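You operate a simulated robot arm through the tools that you are given. There is no shell and no other tool. Be economical: measure what you need, move in short steps, check, and stop when the job is done.

The job below is to be done with a simulated two-armed robot. You get a single attempt, and the scene is never put back.

JOB
Hold the salsa tub, open it and tip the salsa over the chips.
Fine: one hand steadies the tub while the other pulls the lid; all of the salsa goes on the chips; stand the tub back and press the lid home while holding it. Set down upright: salsa tub.

It is judged by the outcome, as a careful person would: the job done as asked, and still so three seconds after it is handed in. It fails if anything else is knocked over, pushed out of place, dropped, spilled or broken. Lids that push on must go on centred and level and be pressed home; caps that screw on are set level and turned clockwise until they are tight.

ROBOT AND FRAMES
Two 7-joint arms with two-finger parallel grippers on one trunk, on a base that drives. Base frame: it is fixed to the floor where the robot stands at the start and does not move with it; the origin is under the middle of the robot, x ahead of it, y to its left, z up; the surface under the hand at the start is at about z = 900. Readings come in mm, degrees, newtons and seconds.
The left shoulder is at the start at [70, 163, 1195], the right one opposite. With the tool pointing down near the work surface each hand reaches from about 400 to 880 mm from the robot's upright axis, wherever it stands, measured 20 degrees to its own side. Places, roughly: hollow of the basket of chips [500, -500, 1000]; salsa tub (8x8x10 cm) [500, -200, 900]. Payload 3.43 kg a hand.
Tool frame (each hand has its own): the origin (TCP) lies between the finger pads and is the grasp point; the fingertips stand 34 mm ahead of it; z points along the fingers, y is the line along which they close. The gripper opens to 128 mm. The fingers are 24 mm wide and 12 mm thick; the gripper's body (48 by 130 mm) begins 96 mm behind the TCP.
Orientation is that of the tool frame in the base frame, as a unit quaternion [x, y, z, w]. With the fingers straight down and closing along the base's y, the tool's x points along the base's -x, its y along +y and its z along -z.

CONTROLS
- The arms move only by the tool move_arm. It takes "left_increments", "right_increments" or both (then of equal length, played together; a hand with none holds still); each is a list of rows, each an object of numbers (a shift or turn left out is 0, a gripper value left out holds the last): "gripper": the gripper command, from -1 (shut) to 1 (fully open), values between in proportion; "tx", "ty", "tz": the shift along the tool's x, y, z in cm; "wx", "wy", "wz": the turn, a rotation vector about the tool's x, y, z in degrees. In form: [{"gripper": .., "tx": .., "ty": .., "tz": .., "wx": .., "wy": .., "wz": ..}, ...]. A call has 1 to 12 rows; each row shifts and turns the commanded pose from where the row before left it, along the tool's axes as they then stand. A row lasts 0.2 s, in which the tool goes at most 50 mm and 8.6 degrees; a call with a longer step from one row to the next is refused whole, and so is a gripper value outside its range. A pose out of reach is approached as far as the arm can. The call stops where the force on the tool passes 90 N (or 10 N more than at its start, if that is more) or the arm is blocked; 0.2 s more then pass. Each finger travels about 153 mm/s and halts on what it meets, pressing with about 43 N; the grip force reading is that of the motor and also rises with nothing between the fingers. The clock runs only during rows and for 0.2 s after the last one: add rows that do not move to give the fingers time. It gives the time, the measured TCP pose, the force on the tool (base axes), the opening and the grip force at its end, in the units of the frame above (readings bear some noise), with the torque about the TCP (base axes, N m) and any sound that the robot's microphone picked up.
- Cameras (640 x 400 px; columns grow to the right, rows downward): "scene" is now at [129.5, -45.4, 1436.2]; the picture's right is [-0.59, -0.81, 0.00], its down [-0.39, 0.28, -0.88] and it looks along [0.71, -0.52, -0.48] (base axes); focal length 286 px, centre (320, 200). "left" rides on the left gripper at [76, 11, -160] in its tool frame; the picture's right is [-0.15, 0.99, 0.00], its down [-0.88, -0.13, -0.46] and it looks along [-0.45, -0.07, 0.89] (tool axes); focal length 234 px, centre (320, 200). "right" rides on the right gripper at [76, -11, -160] in its tool frame; the picture's right is [0.15, 0.99, 0.00], its down [-0.88, 0.13, -0.46] and it looks along [-0.45, 0.07, 0.89] (tool axes); focal length 234 px, centre (320, 200). There is no depth. A picture from a camera that has moved, and an enlarged one, comes with that camera's place and axes in the base frame and with its lens. The place of the scene camera against the robot may be out by one fixed shift of up to 18 mm in any direction.
- capture(camera): a new picture of that camera. It takes no simulated time.
- move_column(by): slides the trunk up (or, below 0, down) by that many mm; the arms and the scene camera ride with it, the base frame stays. It gives what a move gives, with no picture.
- base_move(legs): drives the robot by 1 to 6 legs, each [ahead, left, turn to the left] in mm, mm and degrees, along the robot's own axes; the way and the turn of a leg run together, so that a leg with both is an arc; at most 1500 mm and 180 degrees a leg. The arms and the cameras ride along, it lands a little off, and it stops where it bumps. It gives what a move gives.
- turn_head(pan, tilt): turns the head with the scene camera to pan (to the left, within 86 degrees either way) and tilt (down, from -29 to 69), counted from straight ahead of the robot. It gives what a move gives.
- enlarge(camera, box): a new picture of the part [left, top, right, bottom] of that camera's present view, enlarged. It takes no simulated time.
- close_job(): hands the job in; it is judged then, once.

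Work in short steps. Places have to be worked out from the pictures, the camera data and where the tool is seen: move nearer, look again, correct. Check each grasp and each placing, and mend what went wrong. You have 120 turns and 92 pictures in all, those below and enlarged ones among them. Open the grippers and draw the arms clear of the work before you hand the job in, unless the task says otherwise; then end with one line.

The tools are called after "Call:" by a JSON object that holds its "op" and its "data". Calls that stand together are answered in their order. move_arm: Moves the arms, as the interface text tells. Its arguments: {"type":"object","properties":{"left_increments":{"type":"array","items":{"type":"object","properties":{"gripper":{"type":"number"},"tx":{"type":"number"},"ty":{"type":"number"},"tz":{"type":"number"},"wx":{"type":"number"},"wy":{"type":"number"},"wz":{"type":"number"}}}},"right_increments":{"type":"array","items":{"type":"object","properties":{"gripper":{"type":"number"},"tx":{"type":"number"},"ty":{"type":"number"},"tz":{"type":"number"},"wx":{"type":"number"},"wy":{"type":"number"},"wz":{"type":"number"}}}}},"required":[]} The other tools are called the same way: move_column (by) slides the trunk up or down; base_move (legs) drives the base; turn_head (pan, tilt) turns the head that bears the scene camera; capture (camera) takes a picture; enlarge (camera, box) takes an enlarged picture of a part of a camera's view; close_job () hands the job in.

At the start:

```text
t: 0.0
left_eef_pos: [517.7, -55.7, 1249.4]
left_orientation: [-0.001, 1.0, 0.0, 0.0]
left_force: [0.6, 0.1, -0.5]
left_wrist_torque: [0.0, 0.01, 0.03]
left_opening: 128.1
left_gripper_force: 0.0
right_eef_pos: [340.0, -497.3, 1297.5]
right_orientation: [0.0, 1.0, 0.0, 0.0]
right_force: [0.7, -0.4, 0.2]
right_wrist_torque: [0.03, 0.02, 0.0]
right_opening: 128.0
right_gripper_force: 0.1
trunk travel left (down, up): [-675.0, 265.0]
robot x, y, heading: [-0.4, 0.2, -0.1]
head pan, tilt: [-35.9, 28.5]
```

scene: 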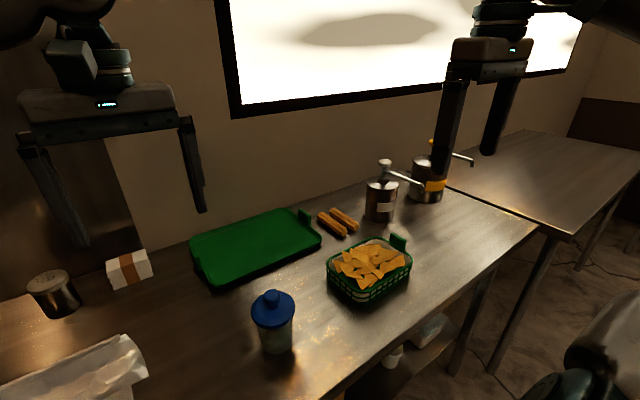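
right: 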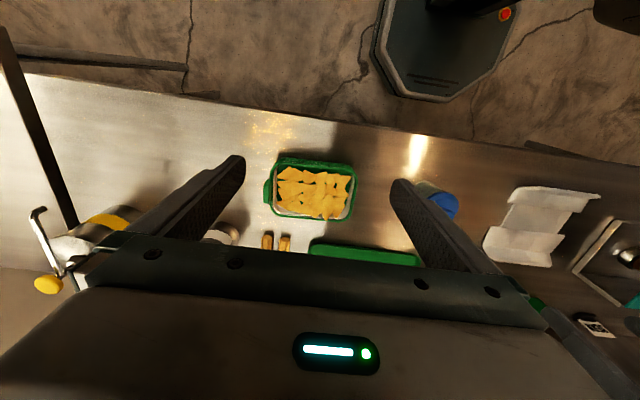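
left: 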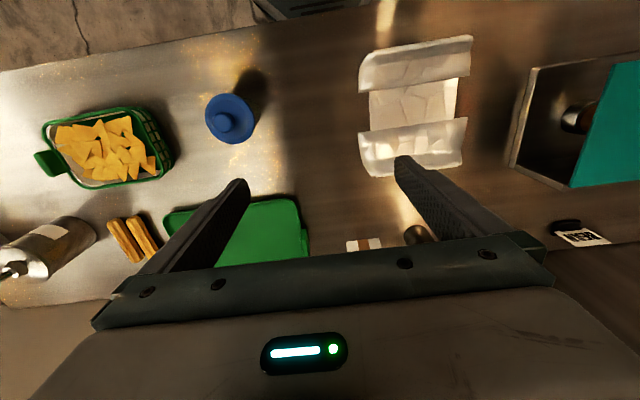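

I'll look closely at the tub and the basket first.

Call:
{"op": "enlarge", "data": {"camera": "scene", "box": [220, 220, 420, 360]}}

Call:
{"op": "enlarge", "data": {"camera": "left", "box": [20, 60, 300, 235]}}

```text
2.86 times, centred on (320, 290) of scene
camera zoom: at [129.5, -45.4, 1436.2], right [-0.59, -0.81, 0.0], down [-0.39, 0.28, -0.88], along [0.71, -0.52, -0.48], focal length 818 px, centre (320, -57)
```

zoom: 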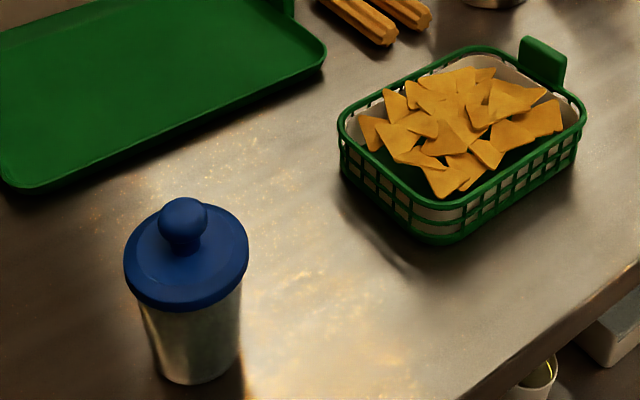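

```text
2.29 times, centred on (160, 148) of left
camera zoom: at [443.0, -44.0, 1411.2], right [0.15, 0.99, 0.0], down [0.88, -0.13, 0.46], along [0.45, -0.07, -0.89], focal length 535 px, centre (686, 320)
```

zoom: 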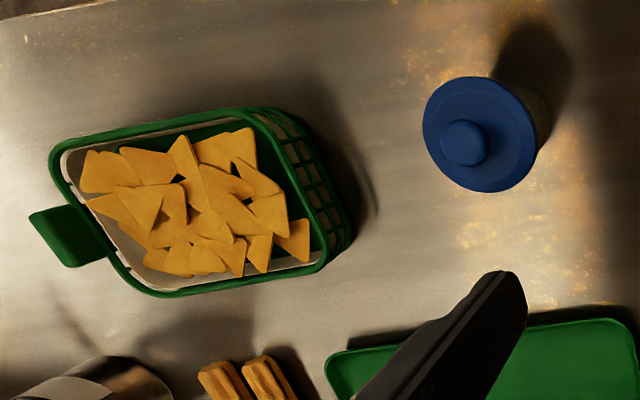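

The tub is near (495,-198): body about z 900–979, overhanging lid, and a roughly 30 mm knob topping out near z 1028. The right hand will hold the body from the near side, pitched slightly down. The left hand will pull the knob from above. First I swing the right hand to near horizontal, up high.

Call:
{"op": "move_arm", "data": {"right_increments": [{"gripper": 1, "tx": -4, "wz": -8.333}, {"tx": -4, "wz": -8.333}, {"tx": -4, "wz": -8.333}, {"wy": -7.778}, {"wy": -7.778}, {"wy": -7.778}, {"wy": -7.778}, {"wy": -7.778}, {"wy": -7.778}, {"wy": -7.778}, {"wy": -7.778}, {"wy": -7.778}]}}

Call:
{"op": "capture", "data": {"camera": "scene"}}

```text
t: 2.6
left_eef_pos: [519.6, -56.0, 1250.5]
left_orientation: [-0.001, 1.0, 0.0, 0.0]
left_force: [0.2, 0.6, 0.4]
left_wrist_torque: [0.0, -0.01, -0.02]
left_opening: 127.9
left_gripper_force: 0.0
right_eef_pos: [457.9, -479.1, 1296.2]
right_orientation: [-0.177, 0.799, 0.125, 0.561]
right_force: [0.6, 0.5, -0.5]
right_wrist_torque: [0.04, 0.02, 0.0]
right_opening: 128.3
right_gripper_force: 0.1
trunk travel left (down, up): [-675.0, 265.0]
robot x, y, heading: [1.8, 0.3, 0.1]
head pan, tilt: [-35.9, 28.5]
```

```text
86 pictures are left
camera scene: at [130.3, -46.2, 1436.2], right [-0.59, -0.81, 0.0], down [-0.39, 0.28, -0.88], along [0.71, -0.52, -0.48], focal length 286 px, centre (320, 200)
```

scene: 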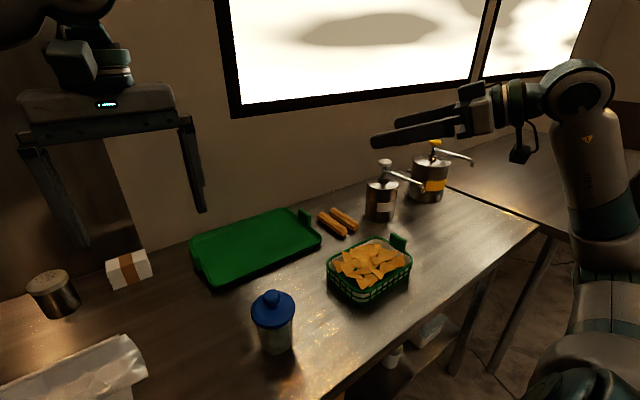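

The right hand is pitched 20° down, and its camera hangs below the wrist. I'll pitch it to 30° for table clearance and move to a pre-grasp point about 130 mm behind the tub.

Call:
{"op": "move_arm", "data": {"right_increments": [{"wy": 5}, {"wy": 5}, {"tx": 2.256, "ty": 2.377, "tz": 1.755}, {"tx": 2.256, "ty": 2.377, "tz": 1.755}, {"tx": 2.256, "ty": 2.377, "tz": 1.755}, {"tx": 2.256, "ty": 2.377, "tz": 1.755}, {"tx": 2.256, "ty": 2.377, "tz": 1.755}, {"tx": 2.256, "ty": 2.377, "tz": 1.755}, {"tx": 2.256, "ty": 2.377, "tz": 1.755}, {"tx": 2.256, "ty": 2.377, "tz": 1.755}, {"tx": 2.256, "ty": 2.377, "tz": 1.755}, {"tx": 2.256, "ty": 2.377, "tz": 1.755}]}}

Call:
{"op": "capture", "data": {"camera": "scene"}}

Call:
{"op": "capture", "data": {"camera": "right"}}

Call:
{"op": "capture", "data": {"camera": "left"}}

```text
t: 5.2
left_eef_pos: [518.8, -55.7, 1249.8]
left_orientation: [-0.001, 1.0, 0.0, 0.001]
left_force: [0.5, 0.4, 1.1]
left_wrist_torque: [0.02, 0.03, -0.01]
left_opening: 128.3
left_gripper_force: 0.0
right_eef_pos: [490.3, -352.3, 1029.0]
right_orientation: [-0.188, 0.845, 0.109, 0.488]
right_force: [1.0, 0.5, 0.2]
right_wrist_torque: [-0.02, 0.02, 0.04]
right_opening: 127.9
right_gripper_force: 0.1
right hand out of reach, approached as far as the arm can: row 7, 8, 9, 10, 11, 12
trunk travel left (down, up): [-675.0, 265.0]
robot x, y, heading: [0.6, 2.7, 0.1]
head pan, tilt: [-35.9, 28.5]
```

```text
85 pictures are left
camera scene: at [128.8, -45.6, 1436.3], right [-0.59, -0.81, 0.0], down [-0.39, 0.28, -0.88], along [0.71, -0.52, -0.48], focal length 286 px, centre (320, 200)
```

scene: 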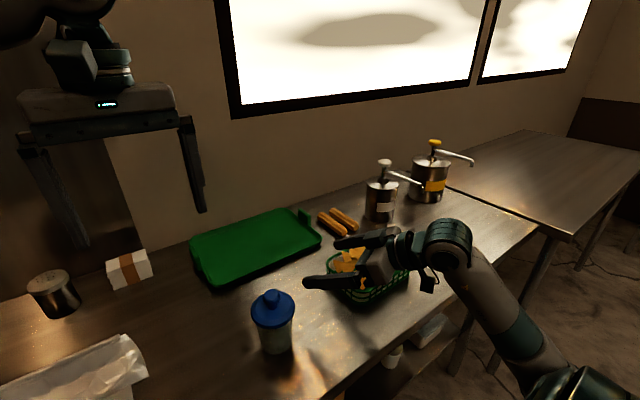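

```text
84 pictures are left
camera right: at [336.1, -437.4, 1041.6], right [-0.49, 0.86, -0.13], down [-0.01, 0.14, 0.99], along [0.87, 0.48, -0.05], focal length 234 px, centre (320, 200)
```

right: 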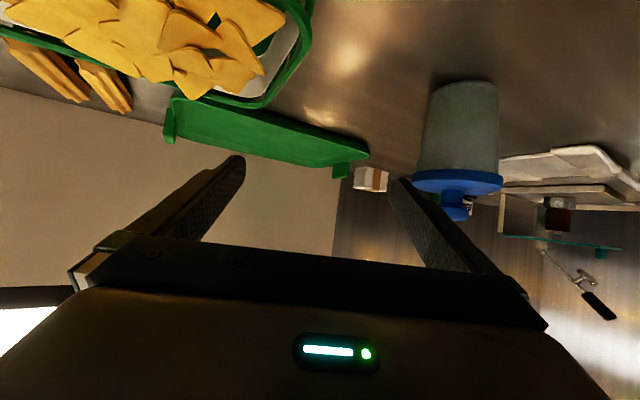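

```text
83 pictures are left
camera left: at [442.3, -44.3, 1411.5], right [0.15, 0.99, 0.0], down [0.88, -0.13, 0.46], along [0.45, -0.07, -0.89], focal length 234 px, centre (320, 200)
```

left: 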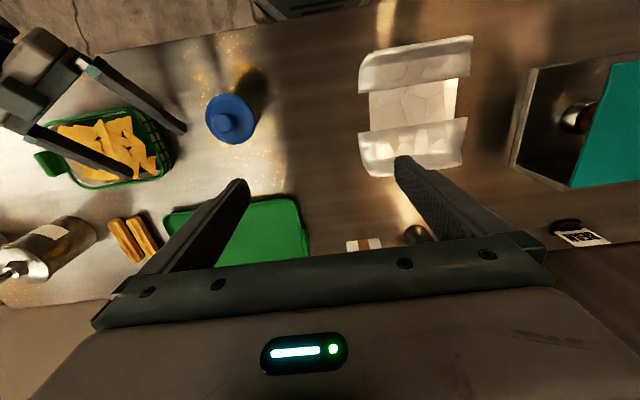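

The tub is too close to the robot for a near-horizontal right hand. I'll retrace the right hand upward, then back the base up about 170 mm for working room.

Call:
{"op": "move_arm", "data": {"right_increments": [{"tx": -2.256, "ty": -2.377, "tz": -1.755}, {"tx": -2.256, "ty": -2.377, "tz": -1.755}, {"tx": -2.256, "ty": -2.377, "tz": -1.755}, {"tx": -2.256, "ty": -2.377, "tz": -1.755}, {"tx": -2.256, "ty": -2.377, "tz": -1.755}, {"tx": -2.256, "ty": -2.377, "tz": -1.755}, {"tx": -2.256, "ty": -2.377, "tz": -1.755}, {"tx": -2.256, "ty": -2.377, "tz": -1.755}]}}

```text
t: 7.0
left_eef_pos: [520.0, -56.1, 1248.6]
left_orientation: [-0.001, 1.0, 0.0, 0.0]
left_force: [-0.3, 0.2, -0.4]
left_wrist_torque: [-0.02, 0.05, -0.03]
left_opening: 128.1
left_gripper_force: 0.0
right_eef_pos: [533.3, -452.2, 1192.3]
right_orientation: [-0.187, 0.846, 0.109, 0.487]
right_force: [0.1, 0.5, -0.2]
right_wrist_torque: [0.0, 0.0, 0.02]
right_opening: 128.0
right_gripper_force: 0.1
right hand out of reach, approached as far as the arm can: row 4, 5, 6, 7, 8
trunk travel left (down, up): [-675.0, 265.0]
robot x, y, heading: [2.3, 2.8, 0.0]
head pan, tilt: [-35.9, 28.5]
```

The hand is high enough (z 1192) to clear everything, so I drive straight back 170 mm.

Call:
{"op": "base_move", "data": {"legs": [[-170, 0, 0]]}}

Call:
{"op": "capture", "data": {"camera": "scene"}}

```text
t: 8.5
left_eef_pos: [349.5, -55.4, 1250.2]
left_orientation: [-0.001, 1.0, 0.0, 0.0]
left_force: [1.0, -0.4, 0.2]
left_wrist_torque: [-0.02, 0.03, 0.0]
left_opening: 128.0
left_gripper_force: 0.1
right_eef_pos: [362.5, -451.7, 1193.4]
right_orientation: [-0.187, 0.846, 0.108, 0.487]
right_force: [0.7, -1.7, 0.0]
right_wrist_torque: [0.01, 0.0, 0.01]
right_opening: 128.2
right_gripper_force: 0.2
trunk travel left (down, up): [-675.0, 265.0]
robot x, y, heading: [-171.1, -1.6, 0.1]
head pan, tilt: [-35.9, 28.5]
```

```text
82 pictures are left
camera scene: at [-39.9, -45.3, 1436.1], right [-0.59, -0.81, 0.0], down [-0.39, 0.28, -0.88], along [0.71, -0.52, -0.48], focal length 286 px, centre (320, 200)
```

scene: 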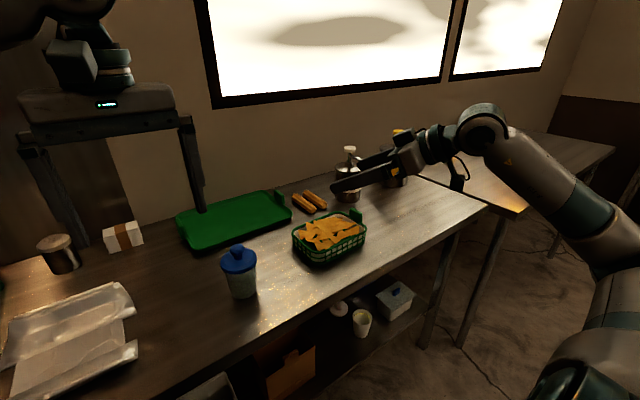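

Tub now sits about 670 mm ahead of the robot axis. I step the right hand part of the way toward the pre-grasp to check the commanded pose is behaving.

Call:
{"op": "move_arm", "data": {"right_increments": [{"tx": 1.409, "ty": 2.466, "tz": 2.704}, {"tx": 1.409, "ty": 2.466, "tz": 2.704}, {"tx": 1.409, "ty": 2.466, "tz": 2.704}]}}

```text
t: 9.3
left_eef_pos: [348.8, -55.2, 1249.3]
left_orientation: [-0.001, 1.0, 0.001, 0.001]
left_force: [-0.6, 0.2, 0.3]
left_wrist_torque: [0.02, 0.02, -0.01]
left_opening: 127.9
left_gripper_force: 0.1
right_eef_pos: [375.8, -363.0, 1115.0]
right_orientation: [-0.186, 0.846, 0.108, 0.488]
right_force: [0.3, 0.8, 0.2]
right_wrist_torque: [0.01, 0.0, -0.04]
right_opening: 128.0
right_gripper_force: 0.0
trunk travel left (down, up): [-675.0, 265.0]
robot x, y, heading: [-168.1, 0.3, 0.2]
head pan, tilt: [-35.9, 28.5]
```

The command tracks exactly, so I continue to the pre-grasp.

Call:
{"op": "move_arm", "data": {"right_increments": [{"tx": 1.409, "ty": 2.466, "tz": 2.704}, {"tx": 1.409, "ty": 2.466, "tz": 2.704}, {"tx": 1.409, "ty": 2.466, "tz": 2.704}, {"tx": 1.409, "ty": 2.466, "tz": 2.704}]}}

Call:
{"op": "capture", "data": {"camera": "scene"}}

Call:
{"op": "capture", "data": {"camera": "right"}}

```text
t: 10.3
left_eef_pos: [349.6, -54.3, 1250.1]
left_orientation: [-0.001, 1.0, 0.0, -0.002]
left_force: [-0.7, 0.5, -0.1]
left_wrist_torque: [-0.02, 0.06, 0.0]
left_opening: 128.1
left_gripper_force: 0.1
right_eef_pos: [394.1, -245.9, 1013.0]
right_orientation: [-0.186, 0.846, 0.107, 0.488]
right_force: [-0.1, -0.4, -0.4]
right_wrist_torque: [0.0, 0.01, -0.01]
right_opening: 128.1
right_gripper_force: 0.1
trunk travel left (down, up): [-675.0, 265.0]
robot x, y, heading: [-169.0, -0.1, 0.1]
head pan, tilt: [-35.9, 28.5]
```

```text
81 pictures are left
camera scene: at [-39.4, -44.6, 1436.2], right [-0.59, -0.81, 0.0], down [-0.39, 0.28, -0.88], along [0.71, -0.52, -0.48], focal length 286 px, centre (320, 200)
```

scene: 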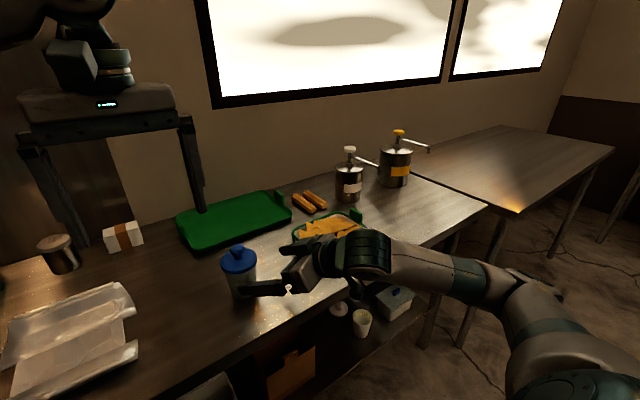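

```text
80 pictures are left
camera right: at [240.7, -329.3, 1026.8], right [-0.48, 0.87, -0.13], down [-0.01, 0.14, 0.99], along [0.88, 0.48, -0.06], focal length 234 px, centre (320, 200)
```

right: 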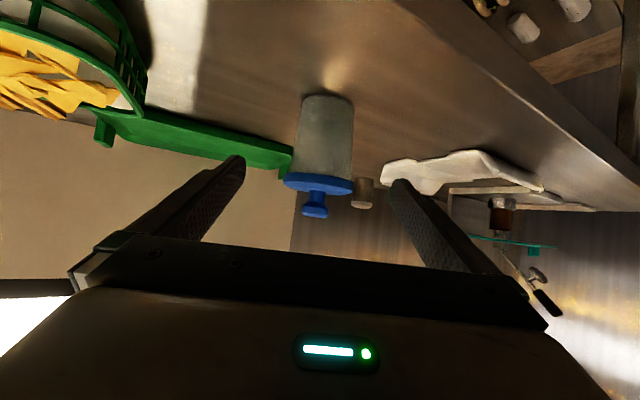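

Tub axis comes out at about (488,-198), with the lid skirt bottom at z≈980 and the knob top at z≈1030. I slide in to TCP (488,-198,940), which keeps the tilted fingers below the lid skirt.

Call:
{"op": "move_arm", "data": {"right_increments": [{"tx": 0.21, "ty": 0.074, "tz": 2.56}, {"tx": 0.21, "ty": 0.074, "tz": 2.56}, {"tx": 0.21, "ty": 0.074, "tz": 2.56}, {"tx": 0.21, "ty": 0.074, "tz": 2.56}, {"tx": 0.21, "ty": 0.074, "tz": 2.56}]}}

Call:
{"op": "capture", "data": {"camera": "scene"}}

Call:
{"op": "capture", "data": {"camera": "right"}}

```text
t: 11.5
left_eef_pos: [348.7, -55.2, 1248.6]
left_orientation: [-0.001, 1.0, 0.0, -0.001]
left_force: [0.1, -0.1, -0.7]
left_wrist_torque: [-0.02, -0.01, 0.02]
left_opening: 127.9
left_gripper_force: 0.1
right_eef_pos: [488.4, -200.7, 938.7]
right_orientation: [-0.185, 0.846, 0.107, 0.488]
right_force: [0.1, -0.1, -0.5]
right_wrist_torque: [0.0, 0.0, -0.02]
right_opening: 128.0
right_gripper_force: 0.1
trunk travel left (down, up): [-675.0, 265.0]
robot x, y, heading: [-170.8, 5.4, 0.0]
head pan, tilt: [-35.9, 28.5]
```

```text
79 pictures are left
camera scene: at [-39.9, -45.0, 1436.1], right [-0.59, -0.81, 0.0], down [-0.39, 0.28, -0.88], along [0.71, -0.52, -0.48], focal length 286 px, centre (320, 200)
```

scene: 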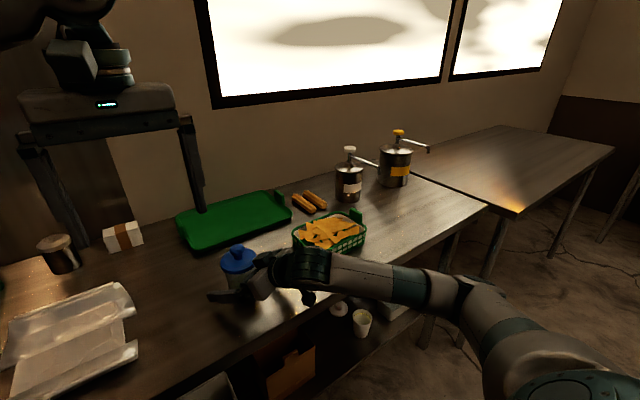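

```text
78 pictures are left
camera right: at [334.4, -283.4, 952.8], right [-0.48, 0.87, -0.13], down [-0.01, 0.14, 0.99], along [0.88, 0.48, -0.05], focal length 234 px, centre (320, 200)
```

right: 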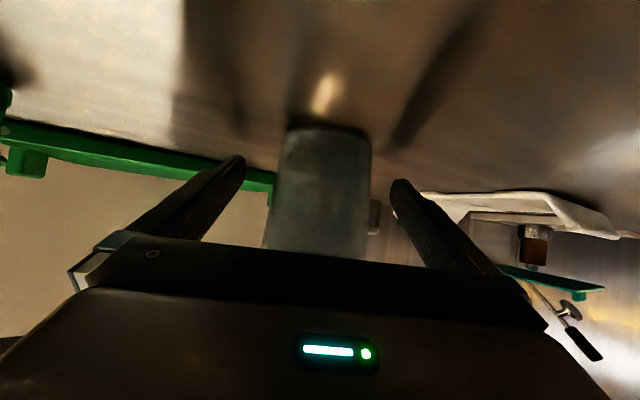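

The tub is centred between the fingers within ~2 mm. I close the right gripper gently.

Call:
{"op": "move_arm", "data": {"right_increments": [{"gripper": 0.3}, {"gripper": 0.12}, {"gripper": 0.0}, {"gripper": -0.15}, {"gripper": -1}, {"gripper": -1}]}}

Call:
{"op": "capture", "data": {"camera": "right"}}

Call:
{"op": "enlarge", "data": {"camera": "scene", "box": [160, 200, 380, 340]}}

```text
t: 12.9
left_eef_pos: [348.5, -54.6, 1249.9]
left_orientation: [0.0, 1.0, 0.0, 0.0]
left_force: [-0.5, -0.2, -0.8]
left_wrist_torque: [0.01, -0.01, 0.02]
left_opening: 128.0
left_gripper_force: 0.1
right_eef_pos: [487.4, -198.5, 939.3]
right_orientation: [-0.186, 0.846, 0.108, 0.488]
right_force: [-0.3, 0.2, 0.5]
right_wrist_torque: [0.04, 0.0, 0.01]
right_opening: 68.4
right_gripper_force: 43.3
trunk travel left (down, up): [-675.0, 265.0]
robot x, y, heading: [-170.2, -1.0, 0.0]
head pan, tilt: [-35.9, 28.5]
```

```text
77 pictures are left
camera right: at [333.7, -283.5, 952.8], right [-0.48, 0.87, -0.13], down [-0.01, 0.14, 0.99], along [0.88, 0.48, -0.06], focal length 234 px, centre (320, 200)
```

right: 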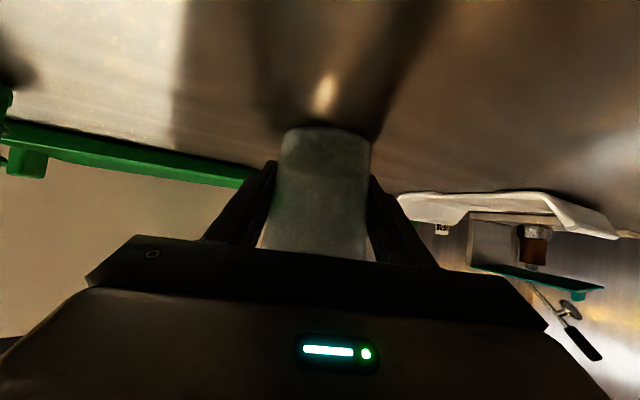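

```text
2.86 times, centred on (270, 270) of scene
camera zoom: at [-40.5, -45.3, 1436.2], right [-0.59, -0.81, 0.0], down [-0.39, 0.28, -0.88], along [0.71, -0.52, -0.48], focal length 818 px, centre (463, 0)
```

zoom: 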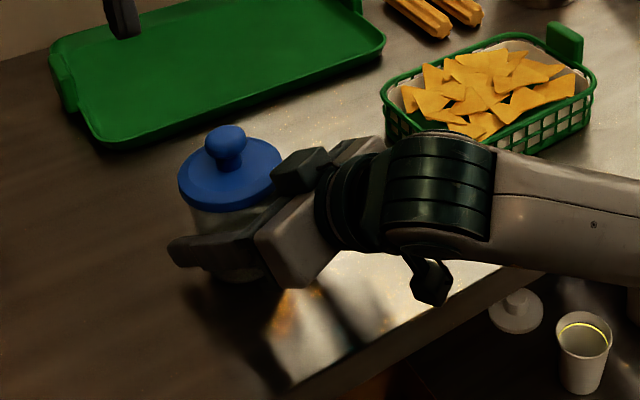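

The grip is firm (68 mm, 43 N) and the tub is upright. I now bring the left hand above the knob with a part-open gripper and look.

Call:
{"op": "move_arm", "data": {"left_increments": [{"gripper": 0.1, "tx": -2.2, "ty": -2.4, "tz": 1.0}, {"tx": -2.2, "ty": -2.4, "tz": 1.0}, {"tx": -2.2, "ty": -2.4, "tz": 1.0}, {"tx": -2.2, "ty": -2.4, "tz": 1.0}, {"tx": -2.2, "ty": -2.4, "tz": 1.0}, {"tx": -2.2, "ty": -2.4, "tz": 1.0}]}}

Call:
{"op": "capture", "data": {"camera": "left"}}

Call:
{"op": "capture", "data": {"camera": "scene"}}

```text
t: 14.3
left_eef_pos: [476.9, -199.4, 1189.9]
left_orientation: [0.0, 1.0, 0.001, 0.002]
left_force: [-0.1, -0.1, -0.3]
left_wrist_torque: [0.04, -0.05, -0.02]
left_opening: 70.6
left_gripper_force: 0.1
right_eef_pos: [486.7, -202.7, 940.0]
right_orientation: [-0.186, 0.846, 0.109, 0.488]
right_force: [0.2, -0.5, -0.1]
right_wrist_torque: [0.0, 0.0, 0.03]
right_opening: 68.0
right_gripper_force: 42.6
trunk travel left (down, up): [-675.0, 265.0]
robot x, y, heading: [-167.4, 2.8, -0.0]
head pan, tilt: [-35.9, 28.5]
```

```text
75 pictures are left
camera left: at [402.4, -188.2, 1351.0], right [0.15, 0.99, 0.0], down [0.88, -0.13, 0.46], along [0.45, -0.07, -0.89], focal length 234 px, centre (320, 200)
```

left: 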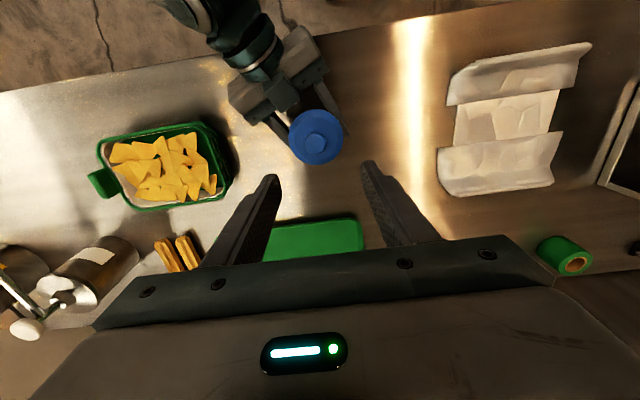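

```text
74 pictures are left
camera scene: at [-41.5, -48.3, 1436.1], right [-0.59, -0.81, 0.0], down [-0.39, 0.28, -0.88], along [0.71, -0.51, -0.48], focal length 286 px, centre (320, 200)
```

scene: 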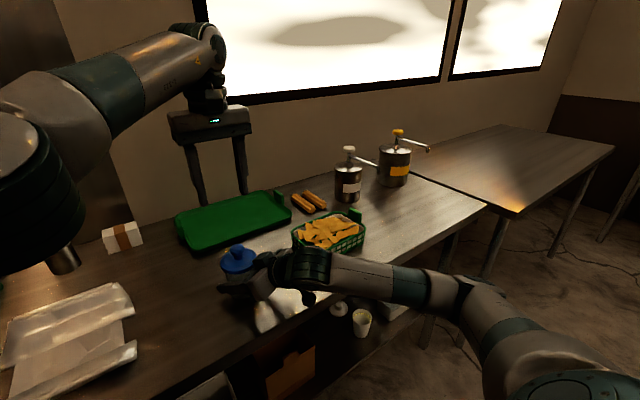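

I'll enlarge the left view to locate the knob precisely.

Call:
{"op": "enlarge", "data": {"camera": "left", "box": [240, 90, 400, 190]}}

```text
4.00 times, centred on (320, 140) of left
camera zoom: at [402.4, -188.2, 1351.0], right [0.15, 0.99, 0.0], down [0.88, -0.13, 0.46], along [0.45, -0.07, -0.89], focal length 937 px, centre (320, 440)
```

zoom: 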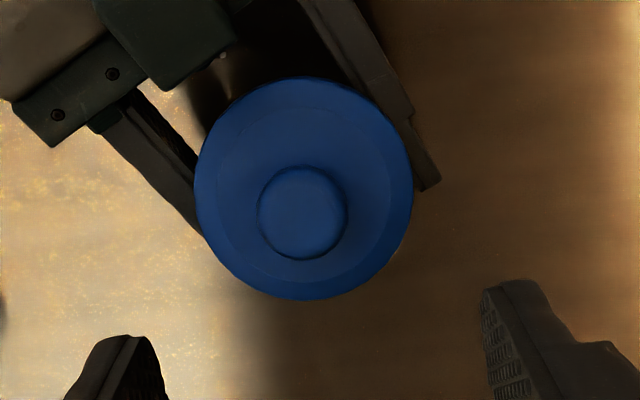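

Knob centre is about (479,-206), 32 mm across. I shift the left hand onto that line, go down to z≈1100, and recheck.

Call:
{"op": "move_arm", "data": {"left_increments": [{"tx": -0.1, "ty": -0.33, "tz": 4.5}, {"tx": -0.1, "ty": -0.33, "tz": 4.5}]}}

Call:
{"op": "enlarge", "data": {"camera": "left", "box": [220, 70, 420, 195]}}

```text
t: 14.9
left_eef_pos: [483.5, -205.4, 1100.2]
left_orientation: [0.0, 1.0, 0.0, -0.001]
left_force: [0.3, -0.2, 0.1]
left_wrist_torque: [-0.01, -0.02, 0.01]
left_opening: 70.3
left_gripper_force: 0.1
right_eef_pos: [488.2, -199.8, 939.3]
right_orientation: [-0.186, 0.845, 0.109, 0.489]
right_force: [0.3, -0.8, -0.6]
right_wrist_torque: [0.0, 0.03, 0.0]
right_opening: 68.2
right_gripper_force: 43.1
trunk travel left (down, up): [-675.0, 265.0]
robot x, y, heading: [-171.6, -2.7, -0.0]
head pan, tilt: [-35.9, 28.5]
```

```text
3.20 times, centred on (320, 132) of left
camera zoom: at [407.6, -194.3, 1260.9], right [0.14, 0.99, 0.0], down [0.88, -0.13, 0.46], along [0.45, -0.07, -0.89], focal length 749 px, centre (320, 416)
```

zoom: 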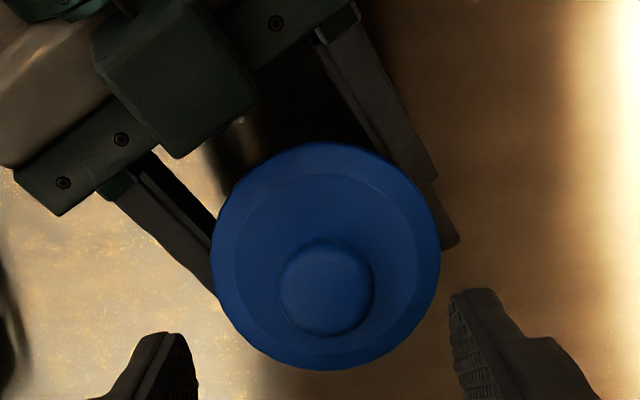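

The knob lines up within ~1 mm. I descend 57 mm so the fingertips straddle it just above the lid.

Call:
{"op": "move_arm", "data": {"left_increments": [{"tz": 2.0}, {"tz": 2.0}, {"tz": 1.7}]}}

Call:
{"op": "capture", "data": {"camera": "left"}}

Call:
{"op": "enlarge", "data": {"camera": "scene", "box": [160, 180, 340, 320]}}

```text
t: 15.7
left_eef_pos: [483.3, -206.2, 1042.4]
left_orientation: [-0.001, 1.0, 0.001, 0.0]
left_force: [0.1, 0.5, -0.5]
left_wrist_torque: [0.04, 0.01, -0.01]
left_opening: 70.4
left_gripper_force: 0.0
right_eef_pos: [487.3, -200.1, 939.2]
right_orientation: [-0.186, 0.845, 0.108, 0.489]
right_force: [0.7, -1.0, -0.2]
right_wrist_torque: [-0.02, -0.02, 0.0]
right_opening: 68.2
right_gripper_force: 42.9
trunk travel left (down, up): [-675.0, 265.0]
robot x, y, heading: [-172.1, -1.0, -0.0]
head pan, tilt: [-35.9, 28.5]
```

```text
71 pictures are left
camera left: at [407.6, -194.4, 1203.6], right [0.15, 0.99, 0.0], down [0.88, -0.13, 0.46], along [0.45, -0.07, -0.89], focal length 234 px, centre (320, 200)
```

left: 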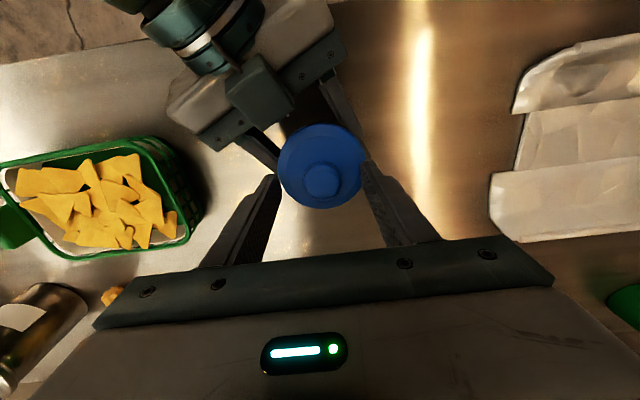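

```text
2.86 times, centred on (250, 250) of scene
camera zoom: at [-40.2, -45.3, 1436.2], right [-0.59, -0.81, 0.0], down [-0.39, 0.28, -0.88], along [0.71, -0.52, -0.48], focal length 818 px, centre (520, 57)
```

zoom: 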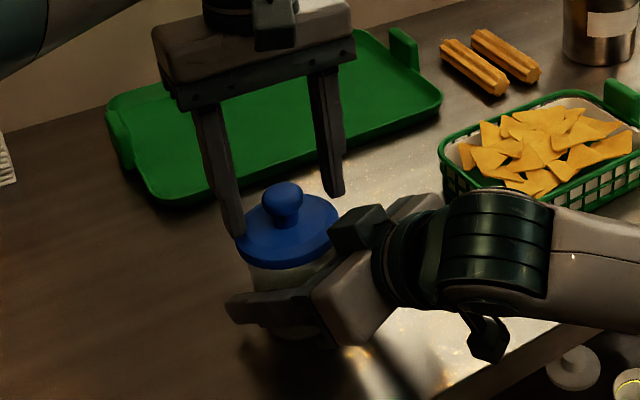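

The fingers straddle the knob near its height; I close the left gripper on it.

Call:
{"op": "move_arm", "data": {"left_increments": [{"gripper": -0.2}, {"gripper": -0.4}, {"gripper": -0.55}, {"gripper": -1}, {"gripper": -1}, {"gripper": -1}]}}

Call:
{"op": "enlarge", "data": {"camera": "scene", "box": [160, 180, 340, 320]}}

Call:
{"op": "enlarge", "data": {"camera": "left", "box": [220, 90, 420, 215]}}

```text
t: 17.1
left_eef_pos: [483.6, -205.2, 1042.6]
left_orientation: [0.0, 1.0, 0.001, 0.0]
left_force: [0.4, 0.2, 0.2]
left_wrist_torque: [0.03, 0.01, 0.0]
left_opening: 28.3
left_gripper_force: 42.7
right_eef_pos: [487.1, -200.1, 939.2]
right_orientation: [-0.187, 0.846, 0.108, 0.488]
right_force: [0.0, -0.8, -0.5]
right_wrist_torque: [-0.04, -0.02, 0.02]
right_opening: 68.2
right_gripper_force: 43.1
trunk travel left (down, up): [-675.0, 265.0]
robot x, y, heading: [-173.5, 2.1, 0.2]
head pan, tilt: [-35.9, 28.5]
heard: snap
```

```text
2.86 times, centred on (250, 250) of scene
camera zoom: at [-40.4, -45.4, 1436.2], right [-0.59, -0.81, 0.0], down [-0.39, 0.28, -0.88], along [0.71, -0.52, -0.48], focal length 818 px, centre (520, 57)
```

zoom: 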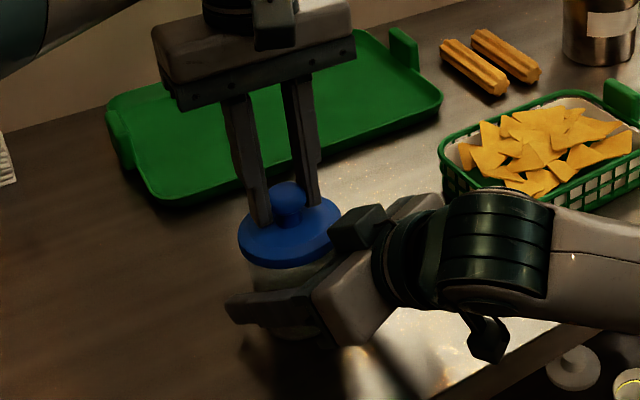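

```text
3.20 times, centred on (320, 152) of left
camera zoom: at [407.4, -194.5, 1204.0], right [0.14, 0.99, 0.0], down [0.88, -0.13, 0.46], along [0.45, -0.07, -0.89], focal length 749 px, centre (320, 352)
```

zoom: 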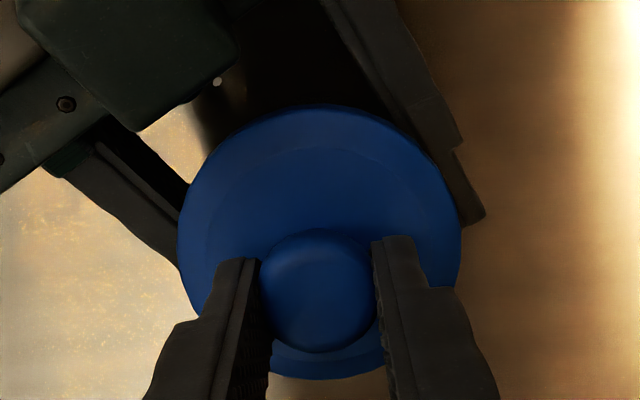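

The knob is gripped (28 mm, 43 N) and I heard a snap, so the lid has probably let go already. I pull straight up slowly, with the right hand holding.

Call:
{"op": "move_arm", "data": {"left_increments": [{"tz": -0.5}, {"tz": -0.5}, {"tz": -1}, {"tz": -1.5}, {"tz": -2}]}}

Call:
{"op": "enlarge", "data": {"camera": "scene", "box": [160, 180, 340, 320]}}

```text
t: 18.3
left_eef_pos: [482.7, -205.9, 1098.8]
left_orientation: [-0.002, 1.0, 0.0, 0.0]
left_force: [-0.1, 0.2, -0.6]
left_wrist_torque: [-0.03, 0.0, 0.0]
left_opening: 28.1
left_gripper_force: 42.8
right_eef_pos: [486.9, -200.9, 940.4]
right_orientation: [-0.186, 0.846, 0.109, 0.488]
right_force: [0.6, -0.6, 0.1]
right_wrist_torque: [0.0, -0.01, -0.03]
right_opening: 68.0
right_gripper_force: 43.7
trunk travel left (down, up): [-675.0, 265.0]
robot x, y, heading: [-170.7, 1.3, 0.0]
head pan, tilt: [-35.9, 28.5]
```

```text
2.86 times, centred on (250, 250) of scene
camera zoom: at [-41.0, -45.6, 1436.2], right [-0.59, -0.81, 0.0], down [-0.39, 0.28, -0.88], along [0.71, -0.52, -0.48], focal length 818 px, centre (520, 57)
```

zoom: 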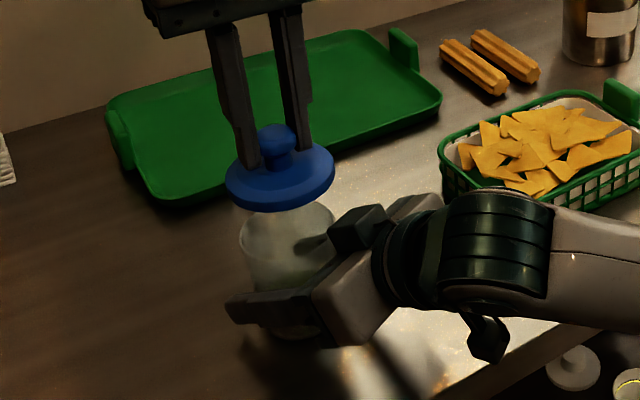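

The lid is off cleanly. I raise the left hand with the lid and move it left, clear of the tub's path.

Call:
{"op": "move_arm", "data": {"left_increments": [{"tz": -4}, {"tz": -4}, {"tz": -3, "ty": 3}, {"tz": -2, "ty": 4}, {"tz": -1, "ty": 4}, {"ty": 3}]}}

Call:
{"op": "capture", "data": {"camera": "scene"}}

Call:
{"op": "capture", "data": {"camera": "left"}}

```text
t: 19.7
left_eef_pos: [485.5, -53.4, 1238.2]
left_orientation: [0.0, 1.0, -0.001, 0.0]
left_force: [0.0, -0.2, 0.1]
left_wrist_torque: [-0.02, 0.01, 0.03]
left_opening: 28.2
left_gripper_force: 42.2
left hand out of reach, approached as far as the arm can: row 2
right_eef_pos: [488.0, -198.8, 939.5]
right_orientation: [-0.185, 0.846, 0.107, 0.488]
right_force: [-0.3, 0.7, -0.6]
right_wrist_torque: [-0.02, 0.01, -0.01]
right_opening: 67.9
right_gripper_force: 43.4
trunk travel left (down, up): [-675.0, 265.0]
robot x, y, heading: [-170.0, -0.2, 0.2]
head pan, tilt: [-35.9, 28.5]
```

```text
66 pictures are left
camera scene: at [-40.1, -43.6, 1436.2], right [-0.59, -0.81, 0.0], down [-0.39, 0.28, -0.88], along [0.71, -0.52, -0.48], focal length 286 px, centre (320, 200)
```

scene: 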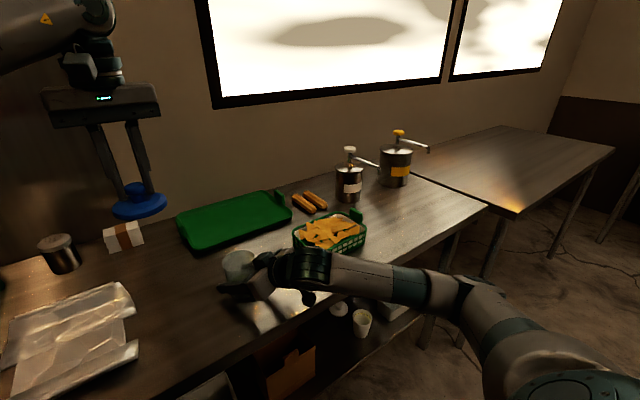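

```text
65 pictures are left
camera left: at [409.7, -42.3, 1399.7], right [0.15, 0.99, 0.0], down [0.88, -0.13, 0.46], along [0.45, -0.07, -0.89], focal length 234 px, centre (320, 200)
```

left: 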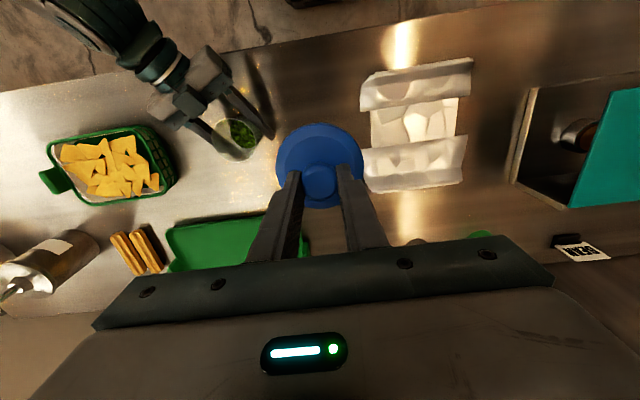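

The right hand holds the open tub and the green salsa is visible in it. Basket centre is around (494,-487). I lift the tub 120 mm upright and carry it to above the near half of the basket.

Call:
{"op": "move_arm", "data": {"right_increments": [{"tx": -1.3, "tz": -0.75}, {"tx": -2.6, "tz": -1.5}, {"tx": -3.2, "tz": -1.85}, {"tx": -3.3, "tz": -1.9}, {"tx": 0.6125, "ty": -3.041, "tz": -1.061}, {"tx": 0.6125, "ty": -3.041, "tz": -1.061}, {"tx": 0.6125, "ty": -3.041, "tz": -1.061}, {"tx": 0.6125, "ty": -3.041, "tz": -1.061}, {"tx": 0.6125, "ty": -3.041, "tz": -1.061}, {"tx": 0.6125, "ty": -3.041, "tz": -1.061}, {"tx": 0.6125, "ty": -3.041, "tz": -1.061}, {"tx": 0.6125, "ty": -3.041, "tz": -1.061}]}}

Call:
{"op": "capture", "data": {"camera": "scene"}}

Call:
{"op": "capture", "data": {"camera": "left"}}

```text
t: 22.3
left_eef_pos: [485.8, -56.0, 1238.2]
left_orientation: [-0.001, 1.0, 0.0, 0.0]
left_force: [-0.4, 0.5, 1.0]
left_wrist_torque: [-0.02, 0.02, -0.03]
left_opening: 28.1
left_gripper_force: 43.1
right_eef_pos: [498.1, -429.0, 1058.3]
right_orientation: [-0.185, 0.846, 0.107, 0.488]
right_force: [-0.1, 0.0, -0.8]
right_wrist_torque: [-0.01, 0.0, -0.04]
right_opening: 68.2
right_gripper_force: 43.6
right hand out of reach, approached as far as the arm can: row 12
trunk travel left (down, up): [-675.0, 265.0]
robot x, y, heading: [-168.8, 2.7, -0.3]
head pan, tilt: [-35.9, 28.5]
```

```text
64 pictures are left
camera scene: at [-40.1, -44.9, 1436.1], right [-0.59, -0.81, 0.0], down [-0.39, 0.28, -0.88], along [0.71, -0.52, -0.48], focal length 286 px, centre (320, 200)
```

scene: 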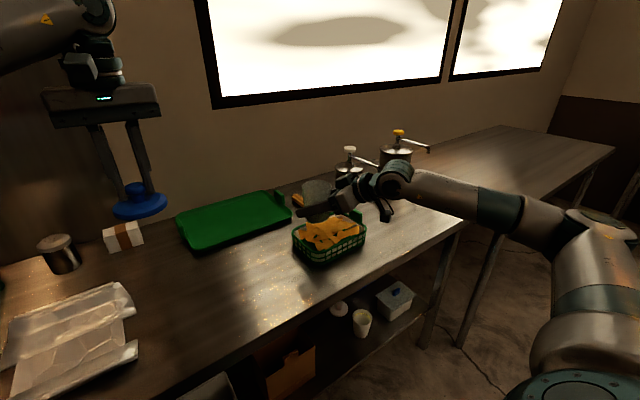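

```text
63 pictures are left
camera left: at [409.9, -43.9, 1399.4], right [0.14, 0.99, 0.0], down [0.88, -0.13, 0.46], along [0.45, -0.07, -0.89], focal length 234 px, centre (320, 200)
```

left: 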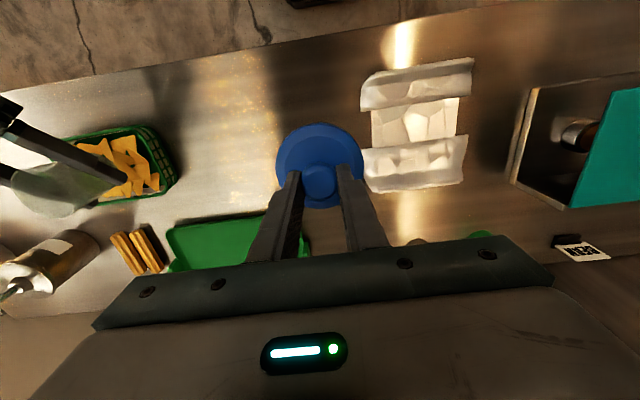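

The hand reached (498,-429,1058) and hit a posture limit with the 25° yaw. I turn the yaw back to straight ahead, keeping the tub upright.

Call:
{"op": "move_arm", "data": {"right_increments": [{"wx": 5.41, "wz": 3.125}, {"wx": 5.41, "wz": 3.125}, {"wx": 5.41, "wz": 3.125}, {"wx": 5.41, "wz": 3.125}]}}

Call:
{"op": "capture", "data": {"camera": "scene"}}

```text
t: 23.3
left_eef_pos: [485.8, -55.6, 1237.8]
left_orientation: [-0.001, 1.0, 0.001, 0.0]
left_force: [-0.4, 0.1, 0.5]
left_wrist_torque: [0.0, 0.03, -0.01]
left_opening: 28.4
left_gripper_force: 43.2
right_eef_pos: [498.7, -429.4, 1060.6]
right_orientation: [0.002, 0.866, -0.001, 0.5]
right_force: [-0.1, -1.3, -1.8]
right_wrist_torque: [-0.03, 0.01, -0.02]
right_opening: 68.1
right_gripper_force: 43.3
trunk travel left (down, up): [-675.0, 265.0]
robot x, y, heading: [-170.6, 0.3, -0.1]
head pan, tilt: [-35.9, 28.5]
```

```text
62 pictures are left
camera scene: at [-39.9, -44.9, 1436.1], right [-0.59, -0.81, 0.0], down [-0.39, 0.28, -0.88], along [0.71, -0.52, -0.48], focal length 286 px, centre (320, 200)
```

scene: 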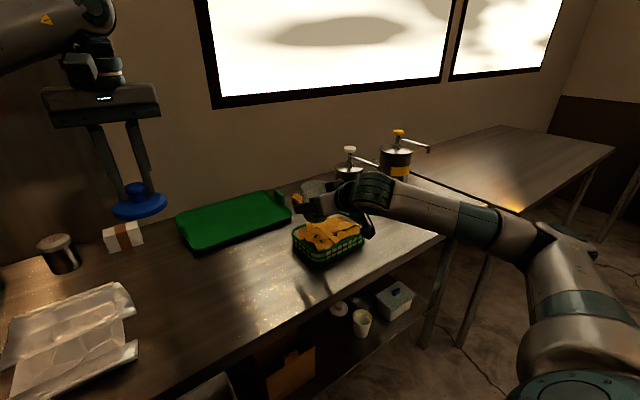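

Yaw is now 0 and the tub is upright at (499,-429,1061). Before tipping I measure the basket more carefully.

Call:
{"op": "enlarge", "data": {"camera": "scene", "box": [270, 170, 410, 280]}}

Call:
{"op": "enlarge", "data": {"camera": "left", "box": [0, 90, 200, 215]}}

```text
3.64 times, centred on (340, 225) of scene
camera zoom: at [-39.9, -44.9, 1436.1], right [-0.59, -0.81, 0.0], down [-0.39, 0.28, -0.88], along [0.71, -0.52, -0.48], focal length 1040 px, centre (247, 109)
```

zoom: 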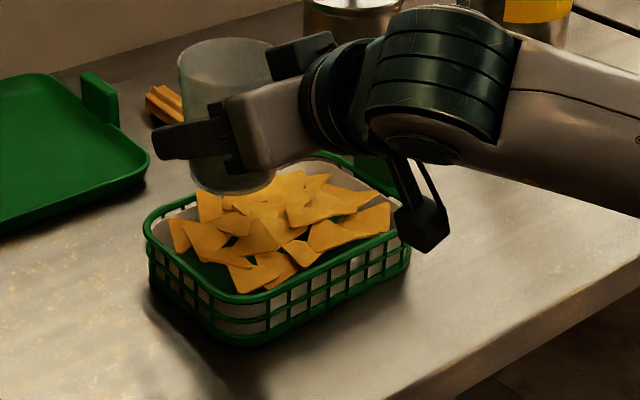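

```text
3.20 times, centred on (100, 152) of left
camera zoom: at [410.1, -43.9, 1399.3], right [0.14, 0.99, 0.0], down [0.88, -0.13, 0.46], along [0.45, -0.07, -0.89], focal length 749 px, centre (1024, 352)
```

zoom: 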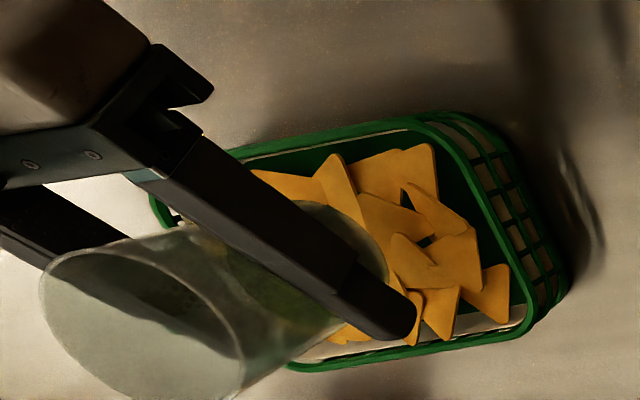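

Basket rim spans x≈443–568 and y≈-580 to -395, centre (505,-488). I shift to TCP (510,-462), and turn the yaw a bit further right to stay inside the arm's range.

Call:
{"op": "move_arm", "data": {"right_increments": [{"tx": -0.275, "ty": -1.65, "tz": 0.475}, {"tx": -0.275, "ty": -1.65, "tz": 0.475}, {"wx": 4.33, "wz": 2.5}, {"wx": 4.33, "wz": 2.5}, {"wx": 4.33, "wz": 2.5}]}}

```text
t: 24.5
left_eef_pos: [485.9, -54.6, 1238.4]
left_orientation: [-0.001, 1.0, 0.001, -0.001]
left_force: [0.5, 0.4, -0.3]
left_wrist_torque: [0.0, 0.02, 0.04]
left_opening: 28.2
left_gripper_force: 43.2
right_eef_pos: [509.9, -462.6, 1060.1]
right_orientation: [0.116, 0.859, -0.067, 0.495]
right_force: [1.3, 0.1, -2.2]
right_wrist_torque: [-0.03, -0.01, -0.01]
right_opening: 68.0
right_gripper_force: 43.3
trunk travel left (down, up): [-675.0, 265.0]
robot x, y, heading: [-171.2, 3.1, -0.2]
head pan, tilt: [-35.9, 28.5]
```

In place at (510,-463,1060). I start tipping toward -y about the horizontal hand axis, first about 48°.

Call:
{"op": "move_arm", "data": {"right_increments": [{"wx": -3, "wz": 5.196}, {"wx": -3, "wz": 5.196}, {"wx": -3, "wz": 5.196}, {"wx": -3, "wz": 5.196}, {"wx": -3, "wz": 5.196}, {"wx": -3, "wz": 5.196}, {"wx": -3, "wz": 5.196}, {"wx": -3, "wz": 5.196}]}}

Call:
{"op": "enlarge", "data": {"camera": "scene", "box": [250, 160, 410, 280]}}

Call:
{"op": "enlarge", "data": {"camera": "left", "box": [0, 90, 200, 215]}}

```text
t: 26.3
left_eef_pos: [484.7, -55.9, 1239.2]
left_orientation: [-0.001, 1.0, 0.0, 0.0]
left_force: [-0.2, 0.2, 0.0]
left_wrist_torque: [0.04, -0.03, -0.02]
left_opening: 28.3
left_gripper_force: 42.9
right_eef_pos: [509.4, -463.7, 1061.1]
right_orientation: [0.308, 0.756, 0.289, 0.499]
right_force: [0.0, 0.3, -0.2]
right_wrist_torque: [-0.03, -0.01, -0.02]
right_opening: 68.1
right_gripper_force: 43.0
trunk travel left (down, up): [-675.0, 265.0]
robot x, y, heading: [-169.5, -1.6, 0.0]
head pan, tilt: [-35.9, 28.5]
```

```text
3.33 times, centred on (330, 220) of scene
camera zoom: at [-40.5, -45.8, 1436.2], right [-0.59, -0.81, 0.0], down [-0.39, 0.28, -0.88], along [0.71, -0.52, -0.48], focal length 954 px, centre (287, 133)
```

zoom: 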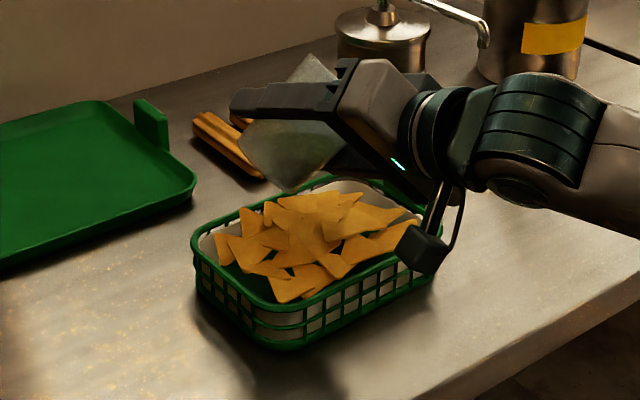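

```text
3.20 times, centred on (100, 152) of left
camera zoom: at [409.4, -44.7, 1399.6], right [0.14, 0.99, 0.0], down [0.88, -0.13, 0.46], along [0.45, -0.07, -0.89], focal length 749 px, centre (1024, 352)
```

zoom: 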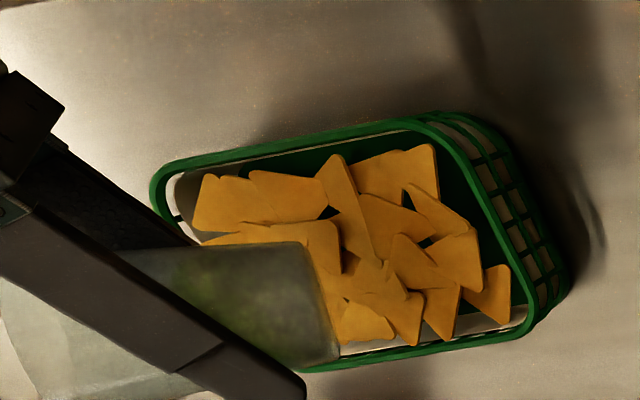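

Nothing has come out yet at 48°. I continue tipping slowly to about 84°.

Call:
{"op": "move_arm", "data": {"right_increments": [{"wx": -2, "wz": 3.464}, {"wx": -2, "wz": 3.464}, {"wx": -2, "wz": 3.464}, {"wx": -2, "wz": 3.464}, {"wx": -2, "wz": 3.464}, {"wx": -2, "wz": 3.464}, {"wx": -2, "wz": 3.464}, {"wx": -2, "wz": 3.464}, {"wx": -2, "wz": 3.464}]}}

Call:
{"op": "enlarge", "data": {"camera": "scene", "box": [250, 160, 410, 280]}}

Call:
{"op": "enlarge", "data": {"camera": "left", "box": [0, 90, 200, 215]}}

```text
t: 28.3
left_eef_pos: [483.8, -55.8, 1237.4]
left_orientation: [-0.001, 1.0, 0.0, 0.0]
left_force: [0.0, 0.7, 0.5]
left_wrist_torque: [-0.04, 0.0, -0.03]
left_opening: 28.2
left_gripper_force: 42.9
right_eef_pos: [511.4, -462.5, 1060.0]
right_orientation: [0.417, 0.594, 0.525, 0.445]
right_force: [-0.2, 0.7, -0.1]
right_wrist_torque: [0.01, -0.01, -0.03]
right_opening: 68.2
right_gripper_force: 42.9
trunk travel left (down, up): [-675.0, 265.0]
robot x, y, heading: [-170.1, 0.3, 0.1]
head pan, tilt: [-35.9, 28.5]
```

```text
3.33 times, centred on (330, 220) of scene
camera zoom: at [-40.4, -45.5, 1436.2], right [-0.59, -0.81, 0.0], down [-0.39, 0.28, -0.88], along [0.71, -0.52, -0.48], focal length 954 px, centre (287, 133)
```

zoom: 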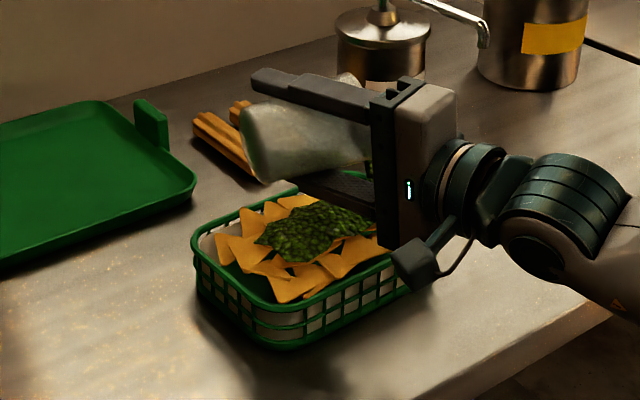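

```text
3.20 times, centred on (100, 152) of left
camera zoom: at [409.6, -44.6, 1399.6], right [0.14, 0.99, 0.0], down [0.88, -0.13, 0.46], along [0.45, -0.07, -0.89], focal length 749 px, centre (1024, 352)
```

zoom: 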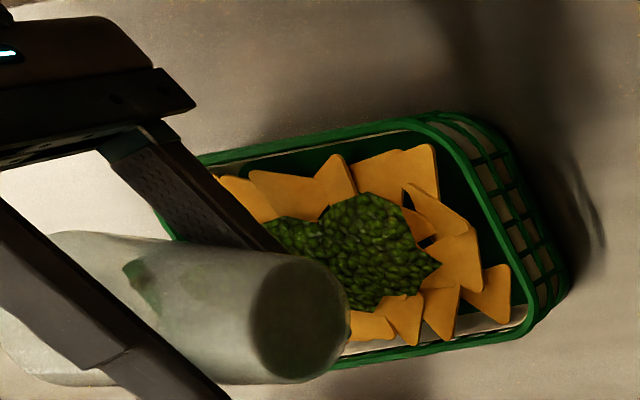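

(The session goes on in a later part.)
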